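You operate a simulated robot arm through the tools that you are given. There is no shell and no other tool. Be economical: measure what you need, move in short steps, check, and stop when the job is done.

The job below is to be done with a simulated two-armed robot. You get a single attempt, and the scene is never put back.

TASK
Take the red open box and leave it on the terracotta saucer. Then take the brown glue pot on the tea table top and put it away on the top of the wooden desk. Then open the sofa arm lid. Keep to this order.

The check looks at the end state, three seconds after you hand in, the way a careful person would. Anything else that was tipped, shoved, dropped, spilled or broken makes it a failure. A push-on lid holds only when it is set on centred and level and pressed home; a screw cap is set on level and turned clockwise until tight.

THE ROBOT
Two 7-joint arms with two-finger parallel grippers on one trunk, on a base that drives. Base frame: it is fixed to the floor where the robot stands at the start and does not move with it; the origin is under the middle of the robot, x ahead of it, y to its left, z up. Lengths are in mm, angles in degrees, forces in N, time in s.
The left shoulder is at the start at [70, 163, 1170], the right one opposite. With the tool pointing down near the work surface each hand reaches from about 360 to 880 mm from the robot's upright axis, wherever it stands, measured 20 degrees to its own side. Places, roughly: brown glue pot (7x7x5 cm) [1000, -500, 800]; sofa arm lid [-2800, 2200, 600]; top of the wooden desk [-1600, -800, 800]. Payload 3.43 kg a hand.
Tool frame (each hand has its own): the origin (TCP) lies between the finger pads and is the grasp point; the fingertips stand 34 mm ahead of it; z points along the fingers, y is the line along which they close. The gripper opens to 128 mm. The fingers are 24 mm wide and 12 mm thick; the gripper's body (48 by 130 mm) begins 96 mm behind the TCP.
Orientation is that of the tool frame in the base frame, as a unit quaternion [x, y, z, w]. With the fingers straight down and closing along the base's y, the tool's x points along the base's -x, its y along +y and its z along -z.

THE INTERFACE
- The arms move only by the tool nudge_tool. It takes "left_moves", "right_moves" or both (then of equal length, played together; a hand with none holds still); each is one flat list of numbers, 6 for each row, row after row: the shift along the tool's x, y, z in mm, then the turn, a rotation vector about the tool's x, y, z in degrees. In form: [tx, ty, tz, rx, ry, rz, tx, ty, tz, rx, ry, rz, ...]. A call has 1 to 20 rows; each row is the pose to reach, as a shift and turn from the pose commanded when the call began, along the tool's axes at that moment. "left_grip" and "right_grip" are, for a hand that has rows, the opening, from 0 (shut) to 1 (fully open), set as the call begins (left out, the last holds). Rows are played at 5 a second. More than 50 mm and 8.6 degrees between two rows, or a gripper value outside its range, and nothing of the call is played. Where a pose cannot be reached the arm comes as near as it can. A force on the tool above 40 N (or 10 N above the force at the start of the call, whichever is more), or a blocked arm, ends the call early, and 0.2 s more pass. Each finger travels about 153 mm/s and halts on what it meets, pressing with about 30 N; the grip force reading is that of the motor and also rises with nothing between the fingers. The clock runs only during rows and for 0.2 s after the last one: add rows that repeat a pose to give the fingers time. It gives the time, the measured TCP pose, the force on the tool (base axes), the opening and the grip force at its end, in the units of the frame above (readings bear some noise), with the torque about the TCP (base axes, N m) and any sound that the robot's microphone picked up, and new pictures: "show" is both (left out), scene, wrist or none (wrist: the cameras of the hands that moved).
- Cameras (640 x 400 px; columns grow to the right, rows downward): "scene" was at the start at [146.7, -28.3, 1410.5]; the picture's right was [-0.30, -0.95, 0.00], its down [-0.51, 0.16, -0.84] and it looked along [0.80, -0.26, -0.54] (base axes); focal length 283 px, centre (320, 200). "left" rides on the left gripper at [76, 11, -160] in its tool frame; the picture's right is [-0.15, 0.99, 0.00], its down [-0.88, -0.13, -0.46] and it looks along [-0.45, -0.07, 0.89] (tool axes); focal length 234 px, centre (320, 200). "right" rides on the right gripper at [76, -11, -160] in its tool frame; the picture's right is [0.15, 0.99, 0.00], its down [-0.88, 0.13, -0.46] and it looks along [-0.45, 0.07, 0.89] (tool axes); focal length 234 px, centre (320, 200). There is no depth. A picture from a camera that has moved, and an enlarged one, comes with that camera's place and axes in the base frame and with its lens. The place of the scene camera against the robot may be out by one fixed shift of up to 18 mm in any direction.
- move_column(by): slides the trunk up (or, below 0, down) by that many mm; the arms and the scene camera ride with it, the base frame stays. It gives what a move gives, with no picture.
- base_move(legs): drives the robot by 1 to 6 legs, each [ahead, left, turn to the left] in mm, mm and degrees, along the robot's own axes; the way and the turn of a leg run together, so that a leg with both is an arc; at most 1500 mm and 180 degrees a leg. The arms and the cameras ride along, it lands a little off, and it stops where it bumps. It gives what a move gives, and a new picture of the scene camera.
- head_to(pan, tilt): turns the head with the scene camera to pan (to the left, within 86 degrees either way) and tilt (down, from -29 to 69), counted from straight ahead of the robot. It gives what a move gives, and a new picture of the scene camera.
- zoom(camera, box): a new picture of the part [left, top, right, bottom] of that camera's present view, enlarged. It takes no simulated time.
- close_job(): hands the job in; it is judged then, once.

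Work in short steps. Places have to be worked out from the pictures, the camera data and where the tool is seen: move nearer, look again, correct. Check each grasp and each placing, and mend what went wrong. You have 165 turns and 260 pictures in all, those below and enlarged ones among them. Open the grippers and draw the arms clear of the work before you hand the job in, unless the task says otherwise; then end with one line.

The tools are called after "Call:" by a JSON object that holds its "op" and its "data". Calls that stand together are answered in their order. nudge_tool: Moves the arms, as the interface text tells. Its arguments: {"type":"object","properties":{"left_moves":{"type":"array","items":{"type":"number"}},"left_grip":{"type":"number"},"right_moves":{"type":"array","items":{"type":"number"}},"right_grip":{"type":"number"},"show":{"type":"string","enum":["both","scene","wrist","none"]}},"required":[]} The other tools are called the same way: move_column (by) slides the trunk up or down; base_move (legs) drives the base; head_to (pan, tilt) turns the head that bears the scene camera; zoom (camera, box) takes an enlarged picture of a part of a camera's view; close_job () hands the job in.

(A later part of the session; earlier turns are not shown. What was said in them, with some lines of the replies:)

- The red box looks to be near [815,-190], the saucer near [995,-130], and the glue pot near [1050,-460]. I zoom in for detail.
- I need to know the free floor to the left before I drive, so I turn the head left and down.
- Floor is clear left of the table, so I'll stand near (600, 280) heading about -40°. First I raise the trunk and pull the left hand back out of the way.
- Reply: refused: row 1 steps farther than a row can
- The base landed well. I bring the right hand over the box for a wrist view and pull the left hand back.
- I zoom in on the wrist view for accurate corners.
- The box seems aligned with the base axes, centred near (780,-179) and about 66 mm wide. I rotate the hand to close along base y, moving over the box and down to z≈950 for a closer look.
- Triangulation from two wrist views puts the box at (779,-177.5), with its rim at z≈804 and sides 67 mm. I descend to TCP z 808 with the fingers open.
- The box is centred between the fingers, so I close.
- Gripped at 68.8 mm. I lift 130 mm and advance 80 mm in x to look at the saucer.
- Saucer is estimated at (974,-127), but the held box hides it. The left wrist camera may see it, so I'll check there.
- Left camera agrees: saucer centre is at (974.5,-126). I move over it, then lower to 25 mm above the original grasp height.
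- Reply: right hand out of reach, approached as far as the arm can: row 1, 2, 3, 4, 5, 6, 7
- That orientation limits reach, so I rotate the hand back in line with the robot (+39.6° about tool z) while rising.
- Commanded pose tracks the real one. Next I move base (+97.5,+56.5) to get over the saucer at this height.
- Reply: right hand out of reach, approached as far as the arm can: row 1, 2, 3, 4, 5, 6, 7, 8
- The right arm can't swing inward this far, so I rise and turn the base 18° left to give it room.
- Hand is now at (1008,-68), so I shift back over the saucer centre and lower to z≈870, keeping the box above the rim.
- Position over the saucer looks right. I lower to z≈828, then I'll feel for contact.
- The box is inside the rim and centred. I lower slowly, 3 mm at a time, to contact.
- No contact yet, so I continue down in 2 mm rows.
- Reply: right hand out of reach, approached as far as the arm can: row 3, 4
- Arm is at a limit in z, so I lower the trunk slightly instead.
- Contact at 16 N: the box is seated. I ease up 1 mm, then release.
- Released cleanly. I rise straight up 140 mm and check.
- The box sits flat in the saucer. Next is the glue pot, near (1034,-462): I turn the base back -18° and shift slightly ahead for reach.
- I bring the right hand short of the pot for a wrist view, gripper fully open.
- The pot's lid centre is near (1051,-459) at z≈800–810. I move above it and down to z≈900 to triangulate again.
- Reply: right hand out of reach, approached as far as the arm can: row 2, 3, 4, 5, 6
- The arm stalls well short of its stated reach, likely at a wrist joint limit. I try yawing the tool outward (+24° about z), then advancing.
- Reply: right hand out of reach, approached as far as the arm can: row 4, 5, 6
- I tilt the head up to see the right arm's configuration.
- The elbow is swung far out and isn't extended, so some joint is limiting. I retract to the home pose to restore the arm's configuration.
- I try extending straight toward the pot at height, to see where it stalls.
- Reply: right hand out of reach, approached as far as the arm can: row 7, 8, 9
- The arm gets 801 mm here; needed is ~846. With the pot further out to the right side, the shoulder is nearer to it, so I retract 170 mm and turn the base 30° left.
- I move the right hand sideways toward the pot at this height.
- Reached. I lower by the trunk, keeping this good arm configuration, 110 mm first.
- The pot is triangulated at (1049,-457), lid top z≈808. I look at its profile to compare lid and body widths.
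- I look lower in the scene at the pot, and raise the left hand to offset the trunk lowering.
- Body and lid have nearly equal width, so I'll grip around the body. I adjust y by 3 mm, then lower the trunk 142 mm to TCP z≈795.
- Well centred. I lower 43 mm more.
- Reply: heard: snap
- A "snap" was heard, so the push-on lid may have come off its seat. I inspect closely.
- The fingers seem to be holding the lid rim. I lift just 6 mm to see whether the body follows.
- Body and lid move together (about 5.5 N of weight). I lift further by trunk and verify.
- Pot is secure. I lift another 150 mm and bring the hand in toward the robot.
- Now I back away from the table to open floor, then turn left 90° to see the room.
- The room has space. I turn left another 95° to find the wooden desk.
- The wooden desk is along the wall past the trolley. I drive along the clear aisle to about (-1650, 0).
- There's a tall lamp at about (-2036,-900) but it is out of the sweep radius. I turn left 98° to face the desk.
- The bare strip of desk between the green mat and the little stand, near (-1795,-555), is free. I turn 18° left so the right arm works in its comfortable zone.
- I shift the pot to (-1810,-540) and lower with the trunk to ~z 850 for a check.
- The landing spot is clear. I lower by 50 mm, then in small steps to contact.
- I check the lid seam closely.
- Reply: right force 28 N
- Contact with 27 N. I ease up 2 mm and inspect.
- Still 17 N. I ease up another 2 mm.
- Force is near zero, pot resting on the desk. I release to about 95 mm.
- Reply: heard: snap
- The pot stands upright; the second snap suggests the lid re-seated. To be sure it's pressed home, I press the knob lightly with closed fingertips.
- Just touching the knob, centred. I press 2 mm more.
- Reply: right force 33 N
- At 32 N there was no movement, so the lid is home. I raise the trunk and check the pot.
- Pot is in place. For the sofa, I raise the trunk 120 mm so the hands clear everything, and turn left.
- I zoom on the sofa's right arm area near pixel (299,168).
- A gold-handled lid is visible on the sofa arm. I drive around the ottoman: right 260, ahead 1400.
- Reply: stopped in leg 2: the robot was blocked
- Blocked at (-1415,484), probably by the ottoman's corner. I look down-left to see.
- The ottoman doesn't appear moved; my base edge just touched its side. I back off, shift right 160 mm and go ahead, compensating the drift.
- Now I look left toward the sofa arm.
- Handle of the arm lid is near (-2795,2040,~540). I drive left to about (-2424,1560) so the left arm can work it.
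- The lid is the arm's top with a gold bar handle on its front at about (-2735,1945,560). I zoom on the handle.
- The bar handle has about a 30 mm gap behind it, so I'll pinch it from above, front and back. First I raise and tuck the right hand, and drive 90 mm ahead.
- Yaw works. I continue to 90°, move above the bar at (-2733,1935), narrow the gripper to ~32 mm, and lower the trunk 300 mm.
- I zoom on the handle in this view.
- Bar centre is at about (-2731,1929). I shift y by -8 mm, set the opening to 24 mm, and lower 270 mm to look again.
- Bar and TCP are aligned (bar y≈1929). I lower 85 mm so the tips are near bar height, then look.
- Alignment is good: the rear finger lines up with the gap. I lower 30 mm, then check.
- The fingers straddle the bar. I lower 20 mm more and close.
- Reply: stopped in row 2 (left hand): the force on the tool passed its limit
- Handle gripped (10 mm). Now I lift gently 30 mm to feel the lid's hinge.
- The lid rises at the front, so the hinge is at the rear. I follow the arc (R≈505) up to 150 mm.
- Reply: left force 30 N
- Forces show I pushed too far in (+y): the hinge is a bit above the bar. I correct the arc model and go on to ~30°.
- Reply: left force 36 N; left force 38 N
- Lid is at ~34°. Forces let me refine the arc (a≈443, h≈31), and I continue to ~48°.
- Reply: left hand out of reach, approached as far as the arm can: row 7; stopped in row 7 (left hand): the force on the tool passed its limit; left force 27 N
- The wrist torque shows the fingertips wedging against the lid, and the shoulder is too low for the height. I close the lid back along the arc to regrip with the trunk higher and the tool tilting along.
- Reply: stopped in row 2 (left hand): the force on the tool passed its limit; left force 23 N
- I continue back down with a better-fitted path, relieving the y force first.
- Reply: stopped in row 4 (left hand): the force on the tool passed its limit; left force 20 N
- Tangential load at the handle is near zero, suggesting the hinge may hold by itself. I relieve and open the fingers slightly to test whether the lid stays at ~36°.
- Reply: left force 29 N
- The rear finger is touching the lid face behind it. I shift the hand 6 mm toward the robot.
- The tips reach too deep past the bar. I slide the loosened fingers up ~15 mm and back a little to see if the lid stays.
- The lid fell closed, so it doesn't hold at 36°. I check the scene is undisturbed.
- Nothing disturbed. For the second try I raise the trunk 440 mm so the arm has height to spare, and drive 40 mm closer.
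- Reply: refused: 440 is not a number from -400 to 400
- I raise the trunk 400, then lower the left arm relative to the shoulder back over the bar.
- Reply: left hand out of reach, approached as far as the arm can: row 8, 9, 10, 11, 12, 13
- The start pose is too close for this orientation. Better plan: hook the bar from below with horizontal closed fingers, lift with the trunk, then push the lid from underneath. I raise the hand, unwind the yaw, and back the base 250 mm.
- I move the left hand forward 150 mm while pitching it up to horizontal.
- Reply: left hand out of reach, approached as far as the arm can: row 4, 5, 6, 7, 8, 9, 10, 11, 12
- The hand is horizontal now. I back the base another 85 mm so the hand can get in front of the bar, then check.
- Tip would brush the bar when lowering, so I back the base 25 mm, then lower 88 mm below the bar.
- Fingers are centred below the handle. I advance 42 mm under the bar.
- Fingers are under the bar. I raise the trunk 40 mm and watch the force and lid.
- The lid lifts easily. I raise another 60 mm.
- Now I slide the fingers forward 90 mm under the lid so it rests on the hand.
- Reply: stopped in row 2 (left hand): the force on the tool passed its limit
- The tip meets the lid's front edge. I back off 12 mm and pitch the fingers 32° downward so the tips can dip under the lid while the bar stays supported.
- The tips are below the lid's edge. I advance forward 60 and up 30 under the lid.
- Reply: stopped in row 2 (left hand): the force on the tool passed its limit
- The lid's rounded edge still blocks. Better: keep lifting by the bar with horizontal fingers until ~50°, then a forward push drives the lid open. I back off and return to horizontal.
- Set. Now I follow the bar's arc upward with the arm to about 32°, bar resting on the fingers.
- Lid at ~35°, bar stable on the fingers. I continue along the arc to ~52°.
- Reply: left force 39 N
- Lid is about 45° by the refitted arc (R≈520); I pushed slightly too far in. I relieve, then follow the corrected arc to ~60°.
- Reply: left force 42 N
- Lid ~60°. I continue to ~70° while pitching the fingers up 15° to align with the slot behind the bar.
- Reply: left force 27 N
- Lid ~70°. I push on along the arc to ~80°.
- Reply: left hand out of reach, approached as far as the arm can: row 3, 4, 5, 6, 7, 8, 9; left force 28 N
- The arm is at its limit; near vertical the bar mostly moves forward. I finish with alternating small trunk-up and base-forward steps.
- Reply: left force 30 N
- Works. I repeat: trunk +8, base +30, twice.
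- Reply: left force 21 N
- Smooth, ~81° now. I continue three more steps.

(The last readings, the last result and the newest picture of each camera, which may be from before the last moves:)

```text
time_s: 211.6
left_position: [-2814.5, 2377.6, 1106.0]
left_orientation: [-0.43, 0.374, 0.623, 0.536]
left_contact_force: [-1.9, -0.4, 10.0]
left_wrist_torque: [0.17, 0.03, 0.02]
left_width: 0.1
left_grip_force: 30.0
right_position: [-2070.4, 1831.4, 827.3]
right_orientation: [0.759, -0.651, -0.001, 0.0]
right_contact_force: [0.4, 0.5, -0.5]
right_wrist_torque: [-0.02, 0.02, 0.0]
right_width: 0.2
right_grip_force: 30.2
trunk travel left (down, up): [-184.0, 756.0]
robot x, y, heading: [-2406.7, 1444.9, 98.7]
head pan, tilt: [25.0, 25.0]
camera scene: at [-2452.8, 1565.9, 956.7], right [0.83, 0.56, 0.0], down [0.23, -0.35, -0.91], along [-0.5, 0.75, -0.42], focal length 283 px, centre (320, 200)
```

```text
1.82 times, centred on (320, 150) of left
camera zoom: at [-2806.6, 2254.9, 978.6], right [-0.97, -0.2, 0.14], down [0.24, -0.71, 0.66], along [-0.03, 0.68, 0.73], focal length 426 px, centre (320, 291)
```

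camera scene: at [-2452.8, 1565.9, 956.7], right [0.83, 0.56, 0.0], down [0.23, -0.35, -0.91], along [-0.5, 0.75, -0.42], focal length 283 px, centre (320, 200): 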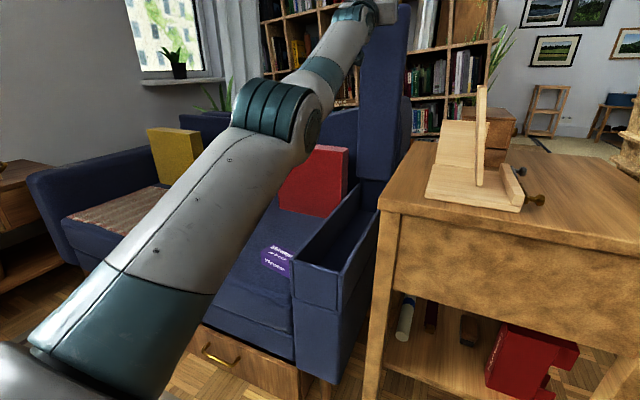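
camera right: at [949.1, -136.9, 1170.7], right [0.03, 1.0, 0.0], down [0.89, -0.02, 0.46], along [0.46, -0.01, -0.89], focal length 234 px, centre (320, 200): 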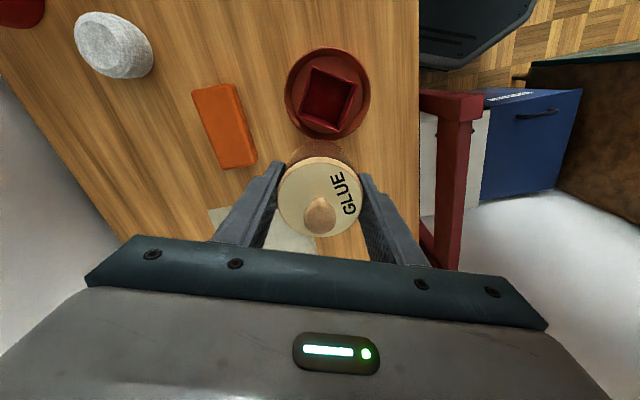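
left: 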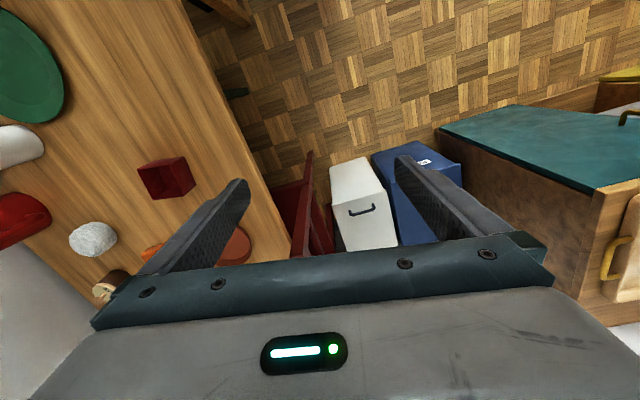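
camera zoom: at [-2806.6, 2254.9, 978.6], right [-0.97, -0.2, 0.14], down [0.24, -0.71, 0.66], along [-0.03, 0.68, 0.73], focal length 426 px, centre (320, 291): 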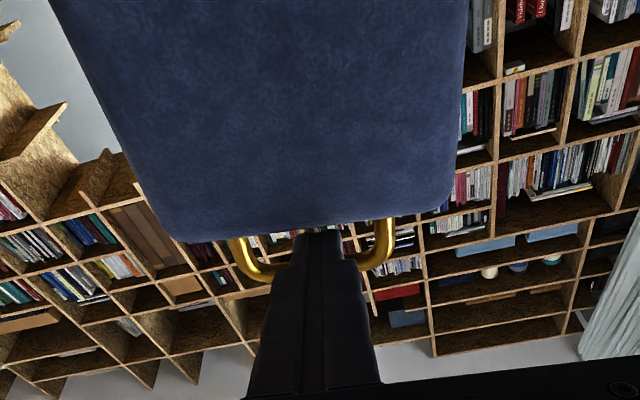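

Near vertical now. I continue pushing over with three more 30 mm steps.

Call:
{"op": "base_move", "data": {"legs": [[30, 0, 0]]}}

Call:
{"op": "base_move", "data": {"legs": [[30, 0, 0]]}}

Call:
{"op": "zoom", "data": {"camera": "left", "box": [160, 40, 480, 260]}}

```text
time_s: 212.4
left_position: [-2820.0, 2405.2, 1108.7]
left_orientation: [-0.43, 0.372, 0.624, 0.535]
left_contact_force: [-1.4, 0.3, 13.6]
left_wrist_torque: [0.25, 0.11, 0.06]
left_width: 0.0
left_grip_force: 29.4
right_position: [-2075.2, 1860.3, 827.3]
right_orientation: [0.76, -0.65, -0.001, 0.0]
right_contact_force: [-0.2, 0.2, 0.3]
right_wrist_torque: [0.01, -0.01, -0.02]
right_width: 0.3
right_grip_force: 29.8
trunk travel left (down, up): [-184.0, 756.0]
robot x, y, heading: [-2409.1, 1474.2, 98.7]
head pan, tilt: [25.0, 25.0]
camera scene: at [-2457.2, 1594.9, 956.8], right [0.83, 0.56, 0.0], down [0.23, -0.35, -0.91], along [-0.5, 0.75, -0.42], focal length 283 px, centre (320, 200)
```

scene: 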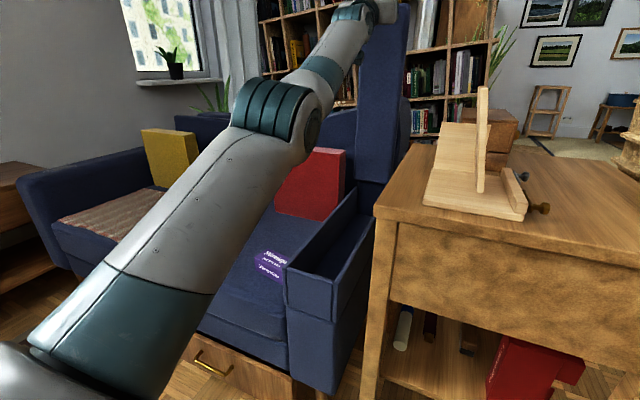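

```text
time_s: 213.3
left_position: [-2824.8, 2436.3, 1110.4]
left_orientation: [-0.429, 0.371, 0.625, 0.536]
left_contact_force: [0.1, 0.7, 10.8]
left_wrist_torque: [0.15, 0.07, 0.07]
left_width: 0.1
left_grip_force: 30.3
right_position: [-2079.1, 1891.3, 826.1]
right_orientation: [0.76, -0.65, -0.001, 0.0]
right_contact_force: [-0.2, -0.1, -0.2]
right_wrist_torque: [0.0, 0.0, 0.0]
right_width: 0.1
right_grip_force: 30.0
trunk travel left (down, up): [-184.0, 756.0]
robot x, y, heading: [-2417.2, 1501.8, 98.7]
head pan, tilt: [25.0, 25.0]
camera scene: at [-2461.9, 1625.2, 956.8], right [0.83, 0.56, 0.0], down [0.23, -0.35, -0.91], along [-0.5, 0.75, -0.42], focal length 283 px, centre (320, 200)
```

scene: 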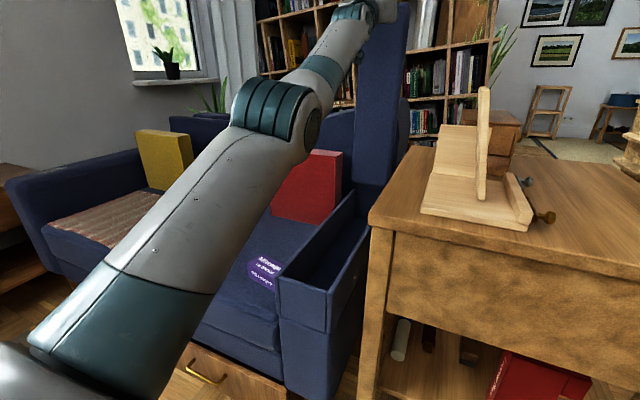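

```text
1.82 times, centred on (320, 150) of left
camera zoom: at [-2816.2, 2313.1, 982.0], right [-0.97, -0.2, 0.14], down [0.24, -0.71, 0.66], along [-0.03, 0.67, 0.74], focal length 426 px, centre (320, 291)
```

zoom: 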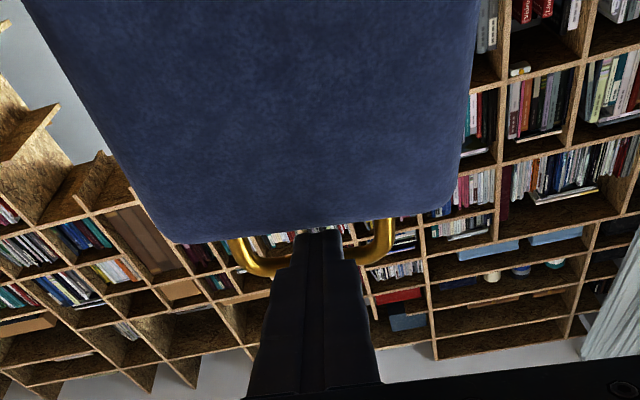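

Force is small and the bar is likely past vertical. I push another 40 mm and look at the lid's lean.

Call:
{"op": "base_move", "data": {"legs": [[40, 0, 0]]}}

Call:
{"op": "head_to", "data": {"pan": 25, "tilt": 5}}

```text
time_s: 214.2
left_position: [-2830.7, 2477.2, 1108.4]
left_orientation: [-0.428, 0.373, 0.624, 0.537]
left_contact_force: [0.0, 2.5, 2.7]
left_wrist_torque: [0.19, -0.01, 0.0]
left_width: 0.0
left_grip_force: 30.2
right_position: [-2085.7, 1930.4, 825.6]
right_orientation: [0.759, -0.651, 0.0, 0.0]
right_contact_force: [-1.2, -1.1, 0.3]
right_wrist_torque: [0.01, -0.02, -0.01]
right_width: 0.1
right_grip_force: 30.1
trunk travel left (down, up): [-184.0, 756.0]
robot x, y, heading: [-2422.7, 1540.8, 98.9]
head pan, tilt: [25.0, 25.0]
camera scene: at [-2468.3, 1665.8, 956.4], right [0.83, 0.56, 0.0], down [0.23, -0.35, -0.91], along [-0.5, 0.75, -0.42], focal length 283 px, centre (320, 200)
```

scene: 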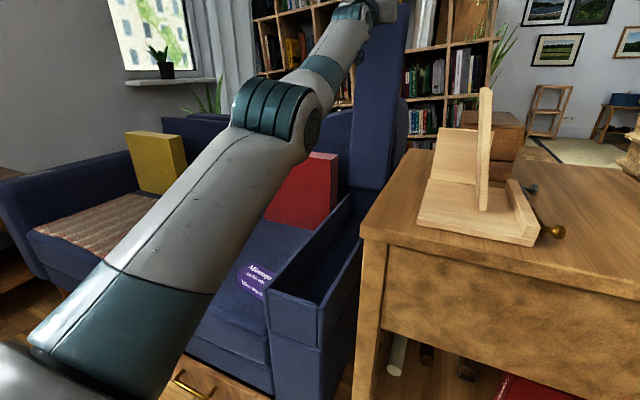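

```text
time_s: 215.0
left_position: [-2829.9, 2477.3, 1108.8]
left_orientation: [-0.429, 0.372, 0.624, 0.536]
left_contact_force: [0.1, 0.4, -0.2]
left_wrist_torque: [-0.01, 0.0, 0.02]
left_width: 0.0
left_grip_force: 29.7
right_position: [-2086.2, 1930.8, 826.9]
right_orientation: [0.76, -0.65, -0.001, 0.0]
right_contact_force: [-1.3, -0.5, -0.1]
right_wrist_torque: [0.0, -0.01, 0.0]
right_width: 0.0
right_grip_force: 29.7
trunk travel left (down, up): [-184.0, 756.0]
robot x, y, heading: [-2416.8, 1542.8, 98.5]
head pan, tilt: [25.0, 5.0]
camera scene: at [-2468.3, 1665.6, 988.8], right [0.83, 0.56, 0.0], down [0.05, -0.07, -1.0], along [-0.55, 0.83, -0.09], focal length 283 px, centre (320, 200)
```

scene: 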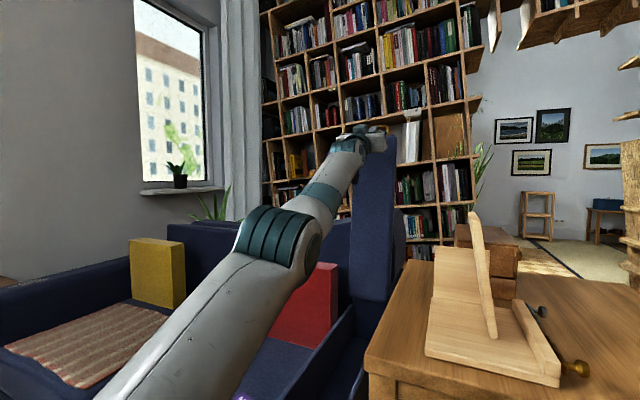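

Force is now zero. I look closely at handle and lid.

Call:
{"op": "zoom", "data": {"camera": "scene", "box": [300, 90, 440, 320]}}

Call:
{"op": "zoom", "data": {"camera": "left", "box": [160, 20, 480, 240]}}

```text
1.74 times, centred on (370, 205) of scene
camera zoom: at [-2468.3, 1665.6, 988.8], right [0.83, 0.56, 0.0], down [0.05, -0.07, -1.0], along [-0.55, 0.83, -0.09], focal length 492 px, centre (233, 191)
```

zoom: 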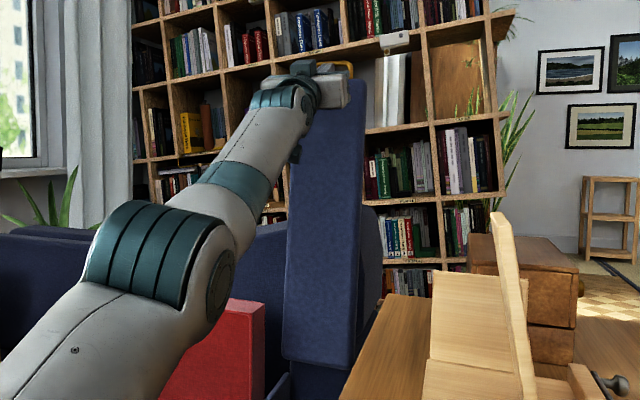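

```text
1.82 times, centred on (320, 130) of left
camera zoom: at [-2822.1, 2354.0, 980.5], right [-0.97, -0.2, 0.14], down [0.24, -0.71, 0.66], along [-0.03, 0.67, 0.74], focal length 426 px, centre (320, 327)
```

zoom: 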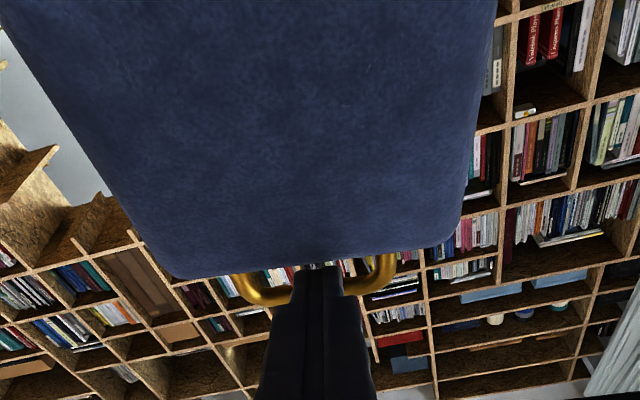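

I push 25 mm more to see whether the lid has reached its stop.

Call:
{"op": "base_move", "data": {"legs": [[25, 0, 0]]}}

Call:
{"op": "zoom", "data": {"camera": "left", "box": [160, 20, 480, 240]}}

```text
time_s: 215.8
left_position: [-2831.6, 2481.0, 1112.3]
left_orientation: [-0.429, 0.372, 0.625, 0.537]
left_contact_force: [8.2, -33.9, -13.4]
left_wrist_torque: [0.08, -0.02, -0.02]
left_width: 0.0
left_grip_force: 30.1
right_position: [-2088.2, 1937.5, 827.5]
right_orientation: [0.76, -0.65, -0.002, 0.0]
right_contact_force: [-0.3, 0.1, -0.1]
right_wrist_torque: [-0.01, 0.01, 0.03]
right_width: 0.0
right_grip_force: 29.9
trunk travel left (down, up): [-184.0, 756.0]
robot x, y, heading: [-2425.0, 1552.4, 98.9]
head pan, tilt: [25.0, 5.0]
stopped in leg 1: the force on the tool passed its limit (the readings are from after the stop); the commanded pose is now the measured one
camera scene: at [-2469.3, 1670.9, 989.4], right [0.83, 0.56, 0.0], down [0.05, -0.07, -1.0], along [-0.56, 0.83, -0.08], focal length 283 px, centre (320, 200)
```

scene: 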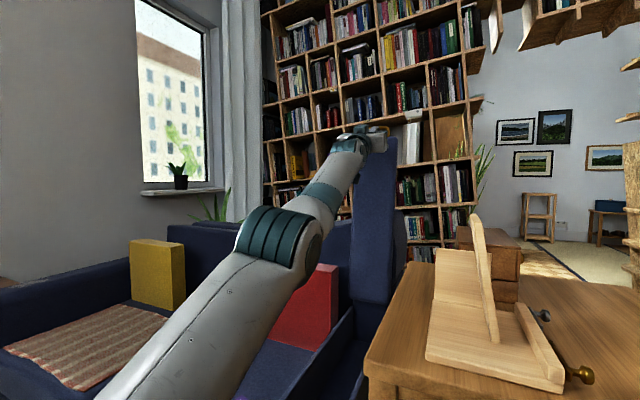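

```text
1.82 times, centred on (320, 130) of left
camera zoom: at [-2823.0, 2358.2, 983.9], right [-0.97, -0.2, 0.14], down [0.24, -0.71, 0.66], along [-0.03, 0.67, 0.74], focal length 426 px, centre (320, 327)
```

zoom: 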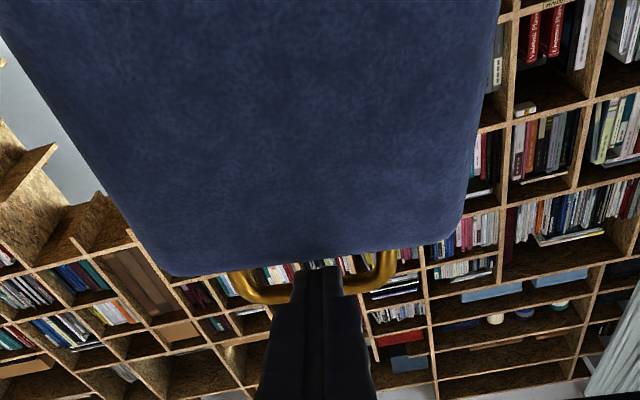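

The lid is at its stop. I relieve by backing 8 mm, lower the hand 4 mm off the bar, and check.

Call:
{"op": "base_move", "data": {"legs": [[-8, 0, 0]]}}

Call:
{"op": "move_column", "data": {"by": -3}}

```text
time_s: 216.5
left_position: [-2829.8, 2477.6, 1109.2]
left_orientation: [-0.429, 0.374, 0.624, 0.536]
left_contact_force: [-1.3, 1.4, 4.2]
left_wrist_torque: [0.06, 0.0, -0.01]
left_width: 0.1
left_grip_force: 29.9
right_position: [-2086.3, 1933.1, 825.8]
right_orientation: [0.76, -0.65, -0.001, 0.0]
right_contact_force: [0.3, -0.2, -0.5]
right_wrist_torque: [0.03, 0.01, -0.01]
right_width: 0.0
right_grip_force: 30.3
trunk travel left (down, up): [-184.0, 756.0]
robot x, y, heading: [-2421.4, 1543.6, 99.0]
head pan, tilt: [25.0, 5.0]
camera scene: at [-2468.4, 1666.4, 989.1], right [0.83, 0.56, 0.0], down [0.05, -0.07, -1.0], along [-0.56, 0.83, -0.09], focal length 283 px, centre (320, 200)
```

scene: 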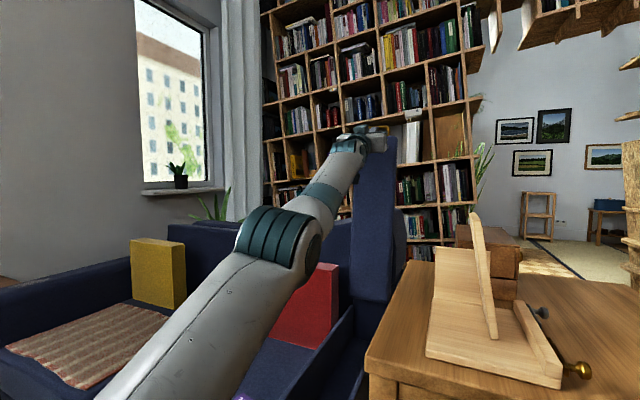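

```text
time_s: 217.0
left_position: [-2829.4, 2475.4, 1108.1]
left_orientation: [-0.427, 0.372, 0.625, 0.537]
left_contact_force: [-1.2, 1.9, 9.0]
left_wrist_torque: [0.14, 0.08, 0.01]
left_width: 0.3
left_grip_force: 29.9
right_position: [-2087.3, 1933.2, 823.9]
right_orientation: [0.76, -0.65, -0.002, 0.0]
right_contact_force: [0.3, 0.3, -0.6]
right_wrist_torque: [0.03, -0.04, 0.01]
right_width: 0.3
right_grip_force: 30.3
trunk travel left (down, up): [-181.0, 759.0]
robot x, y, heading: [-2421.8, 1541.0, 99.1]
head pan, tilt: [25.0, 5.0]
```

I neutralise (+2 mm) and withdraw the base 20 mm.

Call:
{"op": "move_column", "data": {"by": 2}}

Call:
{"op": "base_move", "data": {"legs": [[-20, 0, 0]]}}

Call:
{"op": "zoom", "data": {"camera": "left", "box": [160, 20, 480, 240]}}

```text
time_s: 217.6
left_position: [-2829.6, 2476.2, 1109.7]
left_orientation: [-0.429, 0.373, 0.624, 0.536]
left_contact_force: [-1.2, 1.4, 7.5]
left_wrist_torque: [0.14, 0.03, -0.03]
left_width: 0.1
left_grip_force: 30.4
right_position: [-2087.5, 1934.2, 825.4]
right_orientation: [0.76, -0.65, -0.001, 0.001]
right_contact_force: [-0.1, 0.2, 0.1]
right_wrist_torque: [0.01, 0.03, 0.04]
right_width: 0.3
right_grip_force: 29.6
trunk travel left (down, up): [-183.0, 757.0]
robot x, y, heading: [-2425.0, 1540.7, 98.9]
head pan, tilt: [25.0, 5.0]
```

```text
time_s: 218.3
left_position: [-2826.3, 2457.7, 1107.4]
left_orientation: [-0.429, 0.373, 0.624, 0.536]
left_contact_force: [-0.4, -1.2, 5.1]
left_wrist_torque: [0.11, 0.05, -0.01]
left_width: 0.0
left_grip_force: 29.7
right_position: [-2082.6, 1913.5, 825.9]
right_orientation: [0.759, -0.651, -0.001, 0.001]
right_contact_force: [-0.2, -0.7, 0.1]
right_wrist_torque: [-0.04, 0.01, 0.06]
right_width: 0.0
right_grip_force: 30.4
trunk travel left (down, up): [-183.0, 757.0]
robot x, y, heading: [-2417.0, 1518.2, 98.8]
head pan, tilt: [25.0, 5.0]
camera scene: at [-2465.2, 1646.4, 988.0], right [0.83, 0.56, 0.0], down [0.05, -0.07, -1.0], along [-0.56, 0.83, -0.09], focal length 283 px, centre (320, 200)
```

scene: 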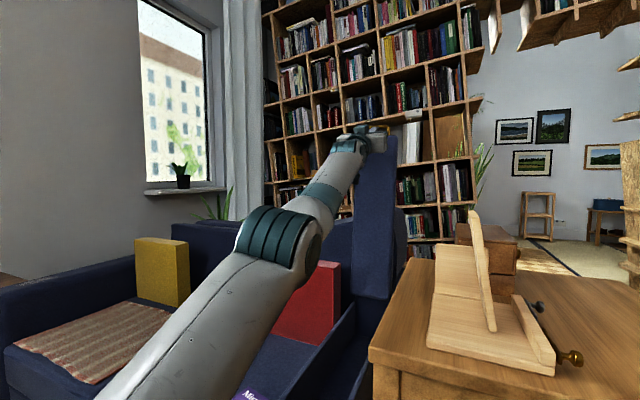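

```text
1.82 times, centred on (320, 130) of left
camera zoom: at [-2818.5, 2334.4, 980.0], right [-0.97, -0.2, 0.14], down [0.24, -0.71, 0.66], along [-0.03, 0.68, 0.74], focal length 426 px, centre (320, 327)
```

zoom: 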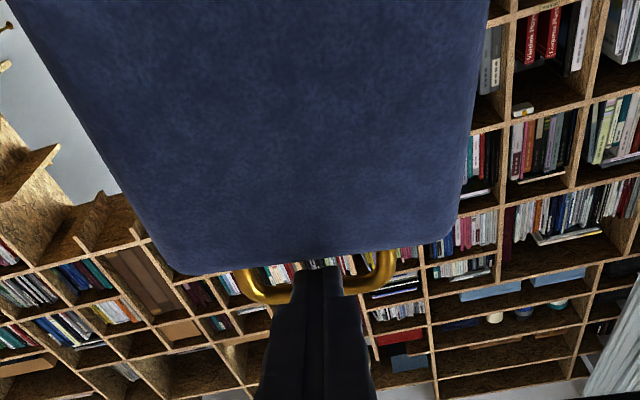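

The finger drags the lid slightly. I push back to the stop, then pitch the fingers down to align with the slot before withdrawing.

Call:
{"op": "base_move", "data": {"legs": [[20, 0, 0]]}}

Call:
{"op": "nudge_tool", "data": {"left_moves": [-2.3, 0, 0.8, 0, 5, 0, -4.7, 0, 1.7, 0, 10, 0, -7, 0, 2.5, 0, 15, 0, -9.4, 0, 3, 0, 20, 0, -10.5, 0, 3, 0, 24, 0, -10.5, 0, 3, 0, 24, 0], "show": "none"}}

Call:
{"op": "zoom", "data": {"camera": "left", "box": [160, 20, 480, 240]}}

```text
time_s: 219.1
left_position: [-2829.5, 2476.2, 1109.0]
left_orientation: [-0.428, 0.372, 0.625, 0.536]
left_contact_force: [-1.4, 1.6, 8.0]
left_wrist_torque: [0.09, 0.03, 0.03]
left_width: 0.1
left_grip_force: 29.6
right_position: [-2086.1, 1933.1, 825.3]
right_orientation: [0.76, -0.65, -0.002, 0.001]
right_contact_force: [-0.1, 0.0, 0.5]
right_wrist_torque: [0.0, 0.01, -0.02]
right_width: 0.0
right_grip_force: 29.3
trunk travel left (down, up): [-183.0, 757.0]
robot x, y, heading: [-2418.7, 1541.3, 98.8]
head pan, tilt: [25.0, 5.0]
camera scene: at [-2468.3, 1666.0, 988.1], right [0.83, 0.56, 0.0], down [0.05, -0.07, -1.0], along [-0.56, 0.83, -0.09], focal length 283 px, centre (320, 200)
```

scene: 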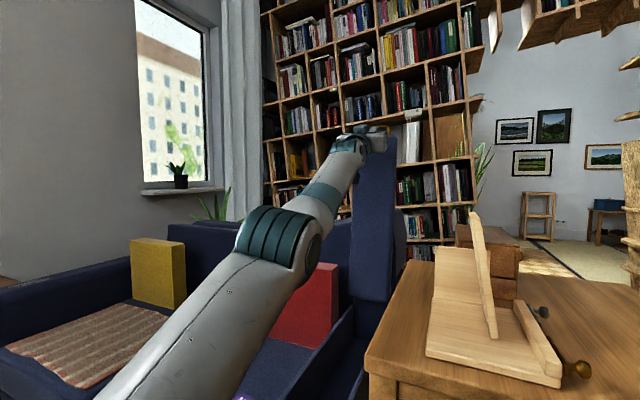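

```text
time_s: 220.4
left_position: [-2823.1, 2443.3, 1116.5]
left_orientation: [-0.53, 0.461, 0.54, 0.463]
left_contact_force: [-2.4, 1.2, 15.8]
left_wrist_torque: [0.28, 0.03, -0.17]
left_width: 0.1
left_grip_force: 30.2
left hand out of reach, approached as far as the arm can: row 1, 2, 3, 4, 5, 6
right_position: [-2088.3, 1932.8, 824.7]
right_orientation: [0.76, -0.65, -0.001, 0.001]
right_contact_force: [-0.5, -1.1, 0.1]
right_wrist_torque: [0.0, 0.01, 0.02]
right_width: 0.1
right_grip_force: 30.4
trunk travel left (down, up): [-183.0, 757.0]
robot x, y, heading: [-2420.2, 1545.4, 99.0]
head pan, tilt: [25.0, 5.0]
stopped in row 6 (left hand): the force on the tool passed its limit (the readings are from after the stop); the commanded pose is now the measured one
```

```text
1.82 times, centred on (320, 130) of left
camera zoom: at [-2809.6, 2286.0, 1037.1], right [-0.98, -0.15, 0.15], down [0.2, -0.44, 0.87], along [-0.06, 0.88, 0.46], focal length 426 px, centre (320, 327)
```

zoom: 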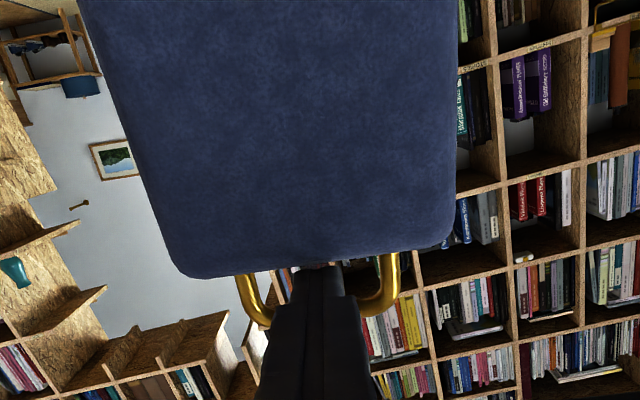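

Fingers are now level with the slot, pressing a bit on the lid edge. I raise 3 mm, then withdraw 25 mm.

Call:
{"op": "move_column", "data": {"by": 3}}

Call:
{"op": "base_move", "data": {"legs": [[-25, 0, 0]]}}

Call:
{"op": "zoom", "data": {"camera": "left", "box": [160, 20, 480, 240]}}

```text
time_s: 220.9
left_position: [-2823.2, 2444.8, 1114.6]
left_orientation: [-0.532, 0.462, 0.539, 0.461]
left_contact_force: [-2.0, 1.4, 15.7]
left_wrist_torque: [0.3, 0.02, -0.04]
left_width: 0.0
left_grip_force: 29.9
right_position: [-2086.9, 1932.2, 829.4]
right_orientation: [0.76, -0.65, -0.001, 0.0]
right_contact_force: [-0.8, 0.0, 0.2]
right_wrist_torque: [0.0, -0.02, -0.01]
right_width: 0.0
right_grip_force: 29.7
trunk travel left (down, up): [-186.0, 754.0]
robot x, y, heading: [-2422.9, 1543.7, 98.8]
head pan, tilt: [25.0, 5.0]
```

```text
time_s: 221.7
left_position: [-2819.2, 2420.4, 1114.4]
left_orientation: [-0.533, 0.462, 0.538, 0.461]
left_contact_force: [-2.0, -1.7, 17.0]
left_wrist_torque: [0.3, 0.06, 0.04]
left_width: 0.1
left_grip_force: 29.7
right_position: [-2083.8, 1907.6, 829.5]
right_orientation: [0.759, -0.651, -0.001, 0.0]
right_contact_force: [0.1, -0.8, -0.8]
right_wrist_torque: [-0.02, 0.0, 0.0]
right_width: 0.0
right_grip_force: 30.1
trunk travel left (down, up): [-186.0, 754.0]
robot x, y, heading: [-2420.4, 1517.7, 98.8]
head pan, tilt: [25.0, 5.0]
camera scene: at [-2464.1, 1639.7, 991.3], right [0.83, 0.56, 0.0], down [0.05, -0.07, -1.0], along [-0.56, 0.83, -0.08], focal length 283 px, centre (320, 200)
```

scene: 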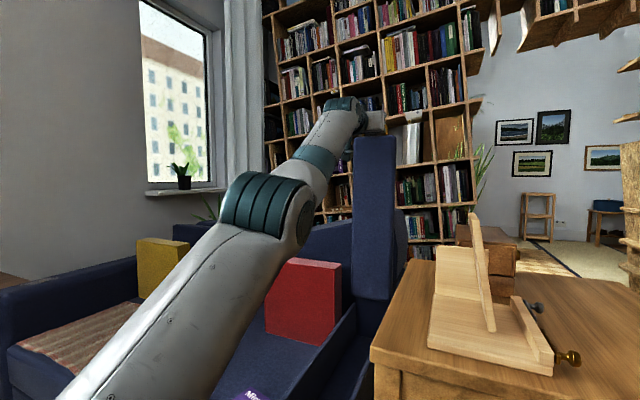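

```text
1.82 times, centred on (320, 130) of left
camera zoom: at [-2805.4, 2260.7, 1038.2], right [-0.98, -0.15, 0.15], down [0.2, -0.43, 0.88], along [-0.06, 0.89, 0.45], focal length 426 px, centre (320, 327)
```

zoom: 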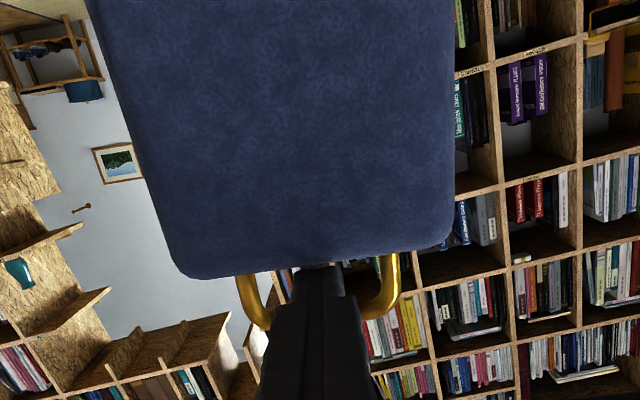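

The lid still drags because the finger presses on it. I push back to the stop and raise the hand with the arm to neutralise the vertical force.

Call:
{"op": "base_move", "data": {"legs": [[28, 0, 0]]}}

Call:
{"op": "nudge_tool", "data": {"left_moves": [-3, 0, 0, 0, 0, 0, -6, 0, 0, 0, 0, 0, -6, 0, 0, 0, 0, 0], "show": "none"}}

```text
time_s: 222.5
left_position: [-2824.4, 2447.3, 1116.1]
left_orientation: [-0.533, 0.461, 0.539, 0.461]
left_contact_force: [0.2, 1.3, 10.1]
left_wrist_torque: [0.23, 0.02, -0.04]
left_width: 0.1
left_grip_force: 30.0
right_position: [-2086.7, 1935.3, 828.0]
right_orientation: [0.76, -0.65, -0.002, 0.001]
right_contact_force: [0.3, 0.1, 0.9]
right_wrist_torque: [-0.01, -0.03, 0.0]
right_width: 0.1
right_grip_force: 29.8
trunk travel left (down, up): [-186.0, 754.0]
robot x, y, heading: [-2422.0, 1544.3, 99.2]
head pan, tilt: [25.0, 5.0]
camera scene: at [-2468.7, 1668.5, 991.1], right [0.83, 0.56, 0.0], down [0.05, -0.07, -1.0], along [-0.56, 0.83, -0.09], focal length 283 px, centre (320, 200)
```

scene: 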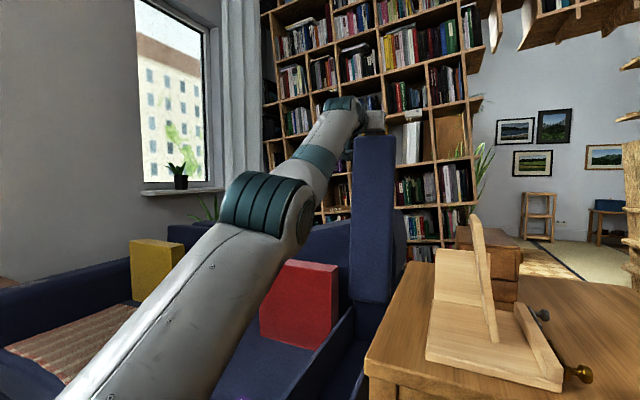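

```text
time_s: 223.3
left_position: [-2822.1, 2447.2, 1119.1]
left_orientation: [-0.533, 0.462, 0.538, 0.461]
left_contact_force: [-0.2, 0.1, -0.3]
left_wrist_torque: [0.0, 0.03, 0.0]
left_width: 0.0
left_grip_force: 30.3
left hand out of reach, approached as far as the arm can: row 2, 3
right_position: [-2088.9, 1936.0, 828.1]
right_orientation: [0.759, -0.651, -0.001, 0.001]
right_contact_force: [-1.0, -0.4, 0.4]
right_wrist_torque: [-0.03, -0.03, 0.02]
right_width: 0.1
right_grip_force: 30.0
trunk travel left (down, up): [-186.0, 754.0]
robot x, y, heading: [-2421.6, 1547.8, 98.9]
head pan, tilt: [25.0, 5.0]
```

Forces are zero: the finger is free in the slot. I withdraw the base 30 mm.

Call:
{"op": "base_move", "data": {"legs": [[-30, 0, 0]]}}

Call:
{"op": "zoom", "data": {"camera": "left", "box": [160, 20, 480, 240]}}

```text
time_s: 224.2
left_position: [-2818.3, 2416.4, 1119.2]
left_orientation: [-0.532, 0.462, 0.538, 0.462]
left_contact_force: [0.6, 0.2, -0.2]
left_wrist_torque: [-0.07, 0.0, 0.01]
left_width: 0.0
left_grip_force: 30.2
right_position: [-2082.7, 1907.4, 828.3]
right_orientation: [0.76, -0.65, -0.002, 0.001]
right_contact_force: [1.2, 0.2, 0.0]
right_wrist_torque: [0.02, 0.02, 0.0]
right_width: 0.0
right_grip_force: 30.1
trunk travel left (down, up): [-186.0, 754.0]
robot x, y, heading: [-2421.3, 1513.7, 99.1]
head pan, tilt: [25.0, 5.0]
camera scene: at [-2464.4, 1639.2, 991.1], right [0.83, 0.56, 0.0], down [0.05, -0.07, -1.0], along [-0.56, 0.83, -0.09], focal length 283 px, centre (320, 200)
```

scene: 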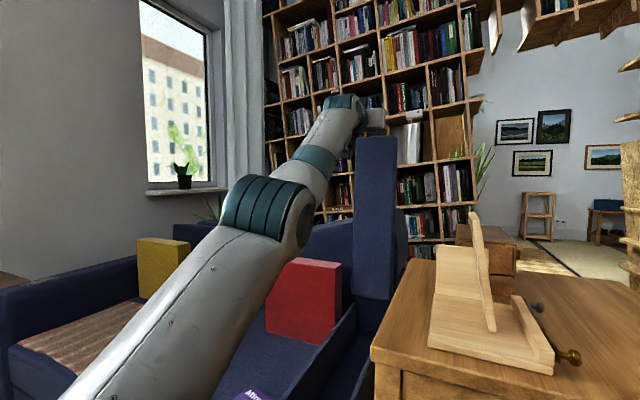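

```text
1.82 times, centred on (320, 130) of left
camera zoom: at [-2804.5, 2257.0, 1042.2], right [-0.98, -0.15, 0.15], down [0.2, -0.44, 0.88], along [-0.06, 0.89, 0.46], focal length 426 px, centre (320, 327)
```

zoom: 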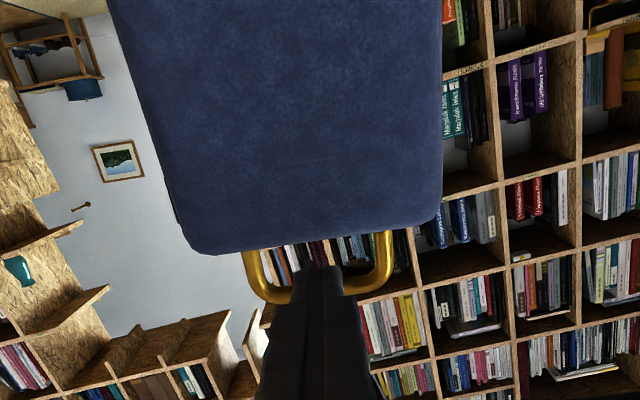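

The lid stays up as the finger withdraws. I continue backing away 80 mm.

Call:
{"op": "base_move", "data": {"legs": [[-80, 0, 0]]}}

Call:
{"op": "zoom", "data": {"camera": "left", "box": [160, 20, 480, 240]}}

```text
time_s: 225.2
left_position: [-2806.1, 2338.1, 1120.6]
left_orientation: [-0.533, 0.461, 0.539, 0.461]
left_contact_force: [-0.3, 0.3, 0.4]
left_wrist_torque: [-0.08, 0.02, 0.02]
left_width: 0.2
left_grip_force: 30.0
right_position: [-2070.2, 1829.1, 829.5]
right_orientation: [0.76, -0.65, -0.001, 0.001]
right_contact_force: [0.6, -0.1, 0.7]
right_wrist_torque: [0.01, 0.02, 0.01]
right_width: 0.2
right_grip_force: 30.1
trunk travel left (down, up): [-186.0, 754.0]
robot x, y, heading: [-2408.2, 1437.6, 98.6]
head pan, tilt: [25.0, 5.0]
camera scene: at [-2452.2, 1561.2, 991.1], right [0.83, 0.56, 0.0], down [0.05, -0.07, -1.0], along [-0.56, 0.83, -0.09], focal length 283 px, centre (320, 200)
```

scene: 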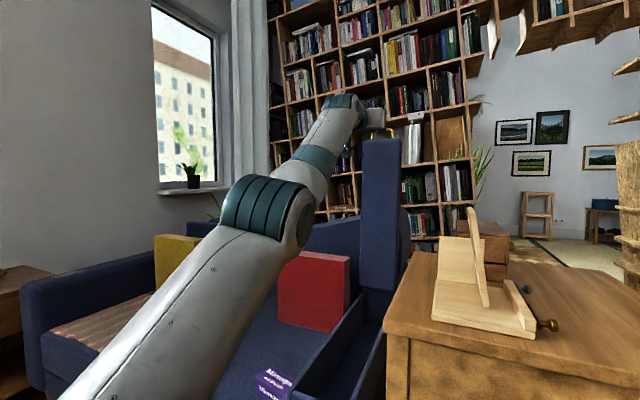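

```text
1.82 times, centred on (320, 130) of left
camera zoom: at [-2792.5, 2178.7, 1042.6], right [-0.98, -0.15, 0.15], down [0.2, -0.44, 0.88], along [-0.06, 0.89, 0.46], focal length 426 px, centre (320, 327)
```

zoom: 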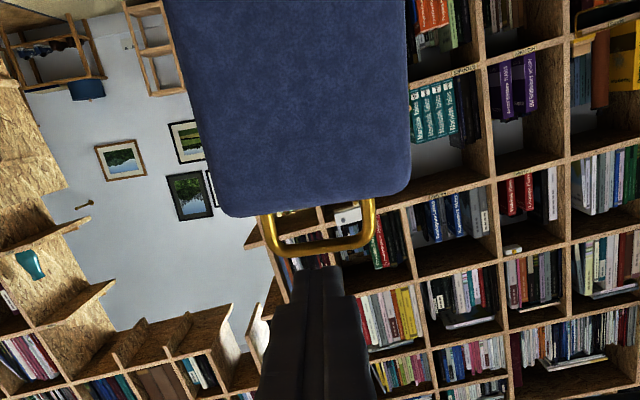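

The lid stands open by itself. I back off another 120 mm, open both grippers, and take a last look.

Call:
{"op": "base_move", "data": {"legs": [[-120, 0, 0]]}}

Call:
{"op": "nudge_tool", "data": {"left_grip": 1, "right_grip": 1, "left_moves": [0, 0, -20, 0, 0, 0, 0, 0, -50, 0, 0, 0, 0, 0, -80, 0, 0, 0, 0, 0, -80, 0, 0, 0, 0, 0, -80, 0, 0, 0], "right_moves": [0, 0, 0, 0, 0, 0, 0, 0, 0, 0, 0, 0, 0, 0, 0, 0, 0, 0, 0, 0, 0, 0, 0, 0, 0, 0, 0, 0, 0, 0], "show": "none"}}

Call:
{"op": "head_to", "data": {"pan": 25, "tilt": 20}}

```text
time_s: 226.4
left_position: [-2788.8, 2218.9, 1120.3]
left_orientation: [-0.532, 0.461, 0.54, 0.462]
left_contact_force: [0.5, 0.2, -0.4]
left_wrist_torque: [-0.02, -0.03, -0.01]
left_width: 0.1
left_grip_force: 30.5
right_position: [-2052.3, 1711.2, 828.0]
right_orientation: [0.761, -0.649, -0.002, 0.001]
right_contact_force: [0.0, 0.1, -0.1]
right_wrist_torque: [0.03, 0.03, 0.01]
right_width: 0.0
right_grip_force: 29.2
trunk travel left (down, up): [-186.0, 754.0]
robot x, y, heading: [-2387.8, 1319.2, 98.8]
head pan, tilt: [25.0, 5.0]
camera scene: at [-2433.6, 1443.2, 991.1], right [0.83, 0.56, 0.0], down [0.05, -0.07, -1.0], along [-0.56, 0.83, -0.09], focal length 283 px, centre (320, 200)
```

scene: 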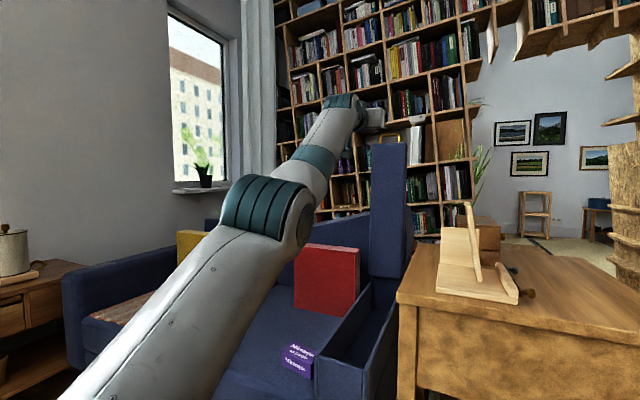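

```text
time_s: 227.7
left_position: [-2775.1, 2140.8, 1118.6]
left_orientation: [-0.532, 0.462, 0.538, 0.462]
left_contact_force: [-0.6, 0.0, -0.4]
left_wrist_torque: [-0.02, 0.01, -0.01]
left_width: 128.2
left_grip_force: 0.1
right_position: [-2052.7, 1711.0, 827.4]
right_orientation: [0.76, -0.65, -0.001, 0.001]
right_contact_force: [-0.4, -0.2, 0.5]
right_wrist_torque: [0.0, 0.0, 0.03]
right_width: 127.8
right_grip_force: 0.0
trunk travel left (down, up): [-186.0, 754.0]
robot x, y, heading: [-2386.5, 1320.7, 99.2]
head pan, tilt: [25.0, 5.0]
```

```text
time_s: 228.4
left_position: [-2775.8, 2140.0, 1119.6]
left_orientation: [-0.532, 0.461, 0.54, 0.461]
left_contact_force: [0.2, 0.3, -0.6]
left_wrist_torque: [0.0, -0.01, -0.02]
left_width: 128.0
left_grip_force: 0.0
right_position: [-2052.0, 1711.6, 827.8]
right_orientation: [0.76, -0.649, 0.0, 0.001]
right_contact_force: [0.3, 0.3, 0.4]
right_wrist_torque: [-0.01, 0.0, -0.01]
right_width: 127.8
right_grip_force: 0.0
trunk travel left (down, up): [-186.0, 754.0]
robot x, y, heading: [-2387.0, 1320.5, 98.9]
head pan, tilt: [25.0, 20.0]
camera scene: at [-2434.5, 1445.1, 966.6], right [0.83, 0.56, 0.0], down [0.19, -0.28, -0.94], along [-0.53, 0.78, -0.34], focal length 283 px, centre (320, 200)
```

scene: 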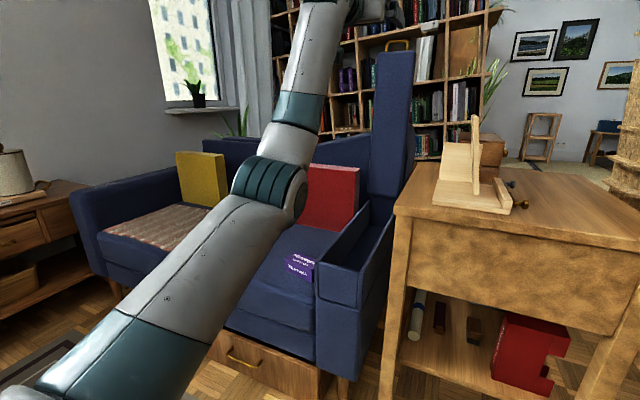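

The lid is standing open on its own, both grippers are open, and the arms are clear. I hand in.

Call:
{"op": "close_job", "data": {}}

```text
The job is handed in.
```

I handed the job in with all three parts done in order: the red box is on the terracotta saucer, the glue pot is on the wooden desk, and the sofa arm lid stands open. I pressed the pot's lid down to make sure it was seated. On the way the base touched the ottoman, but I saw no sign it moved, and the sofa lid fell shut once before the final opening.
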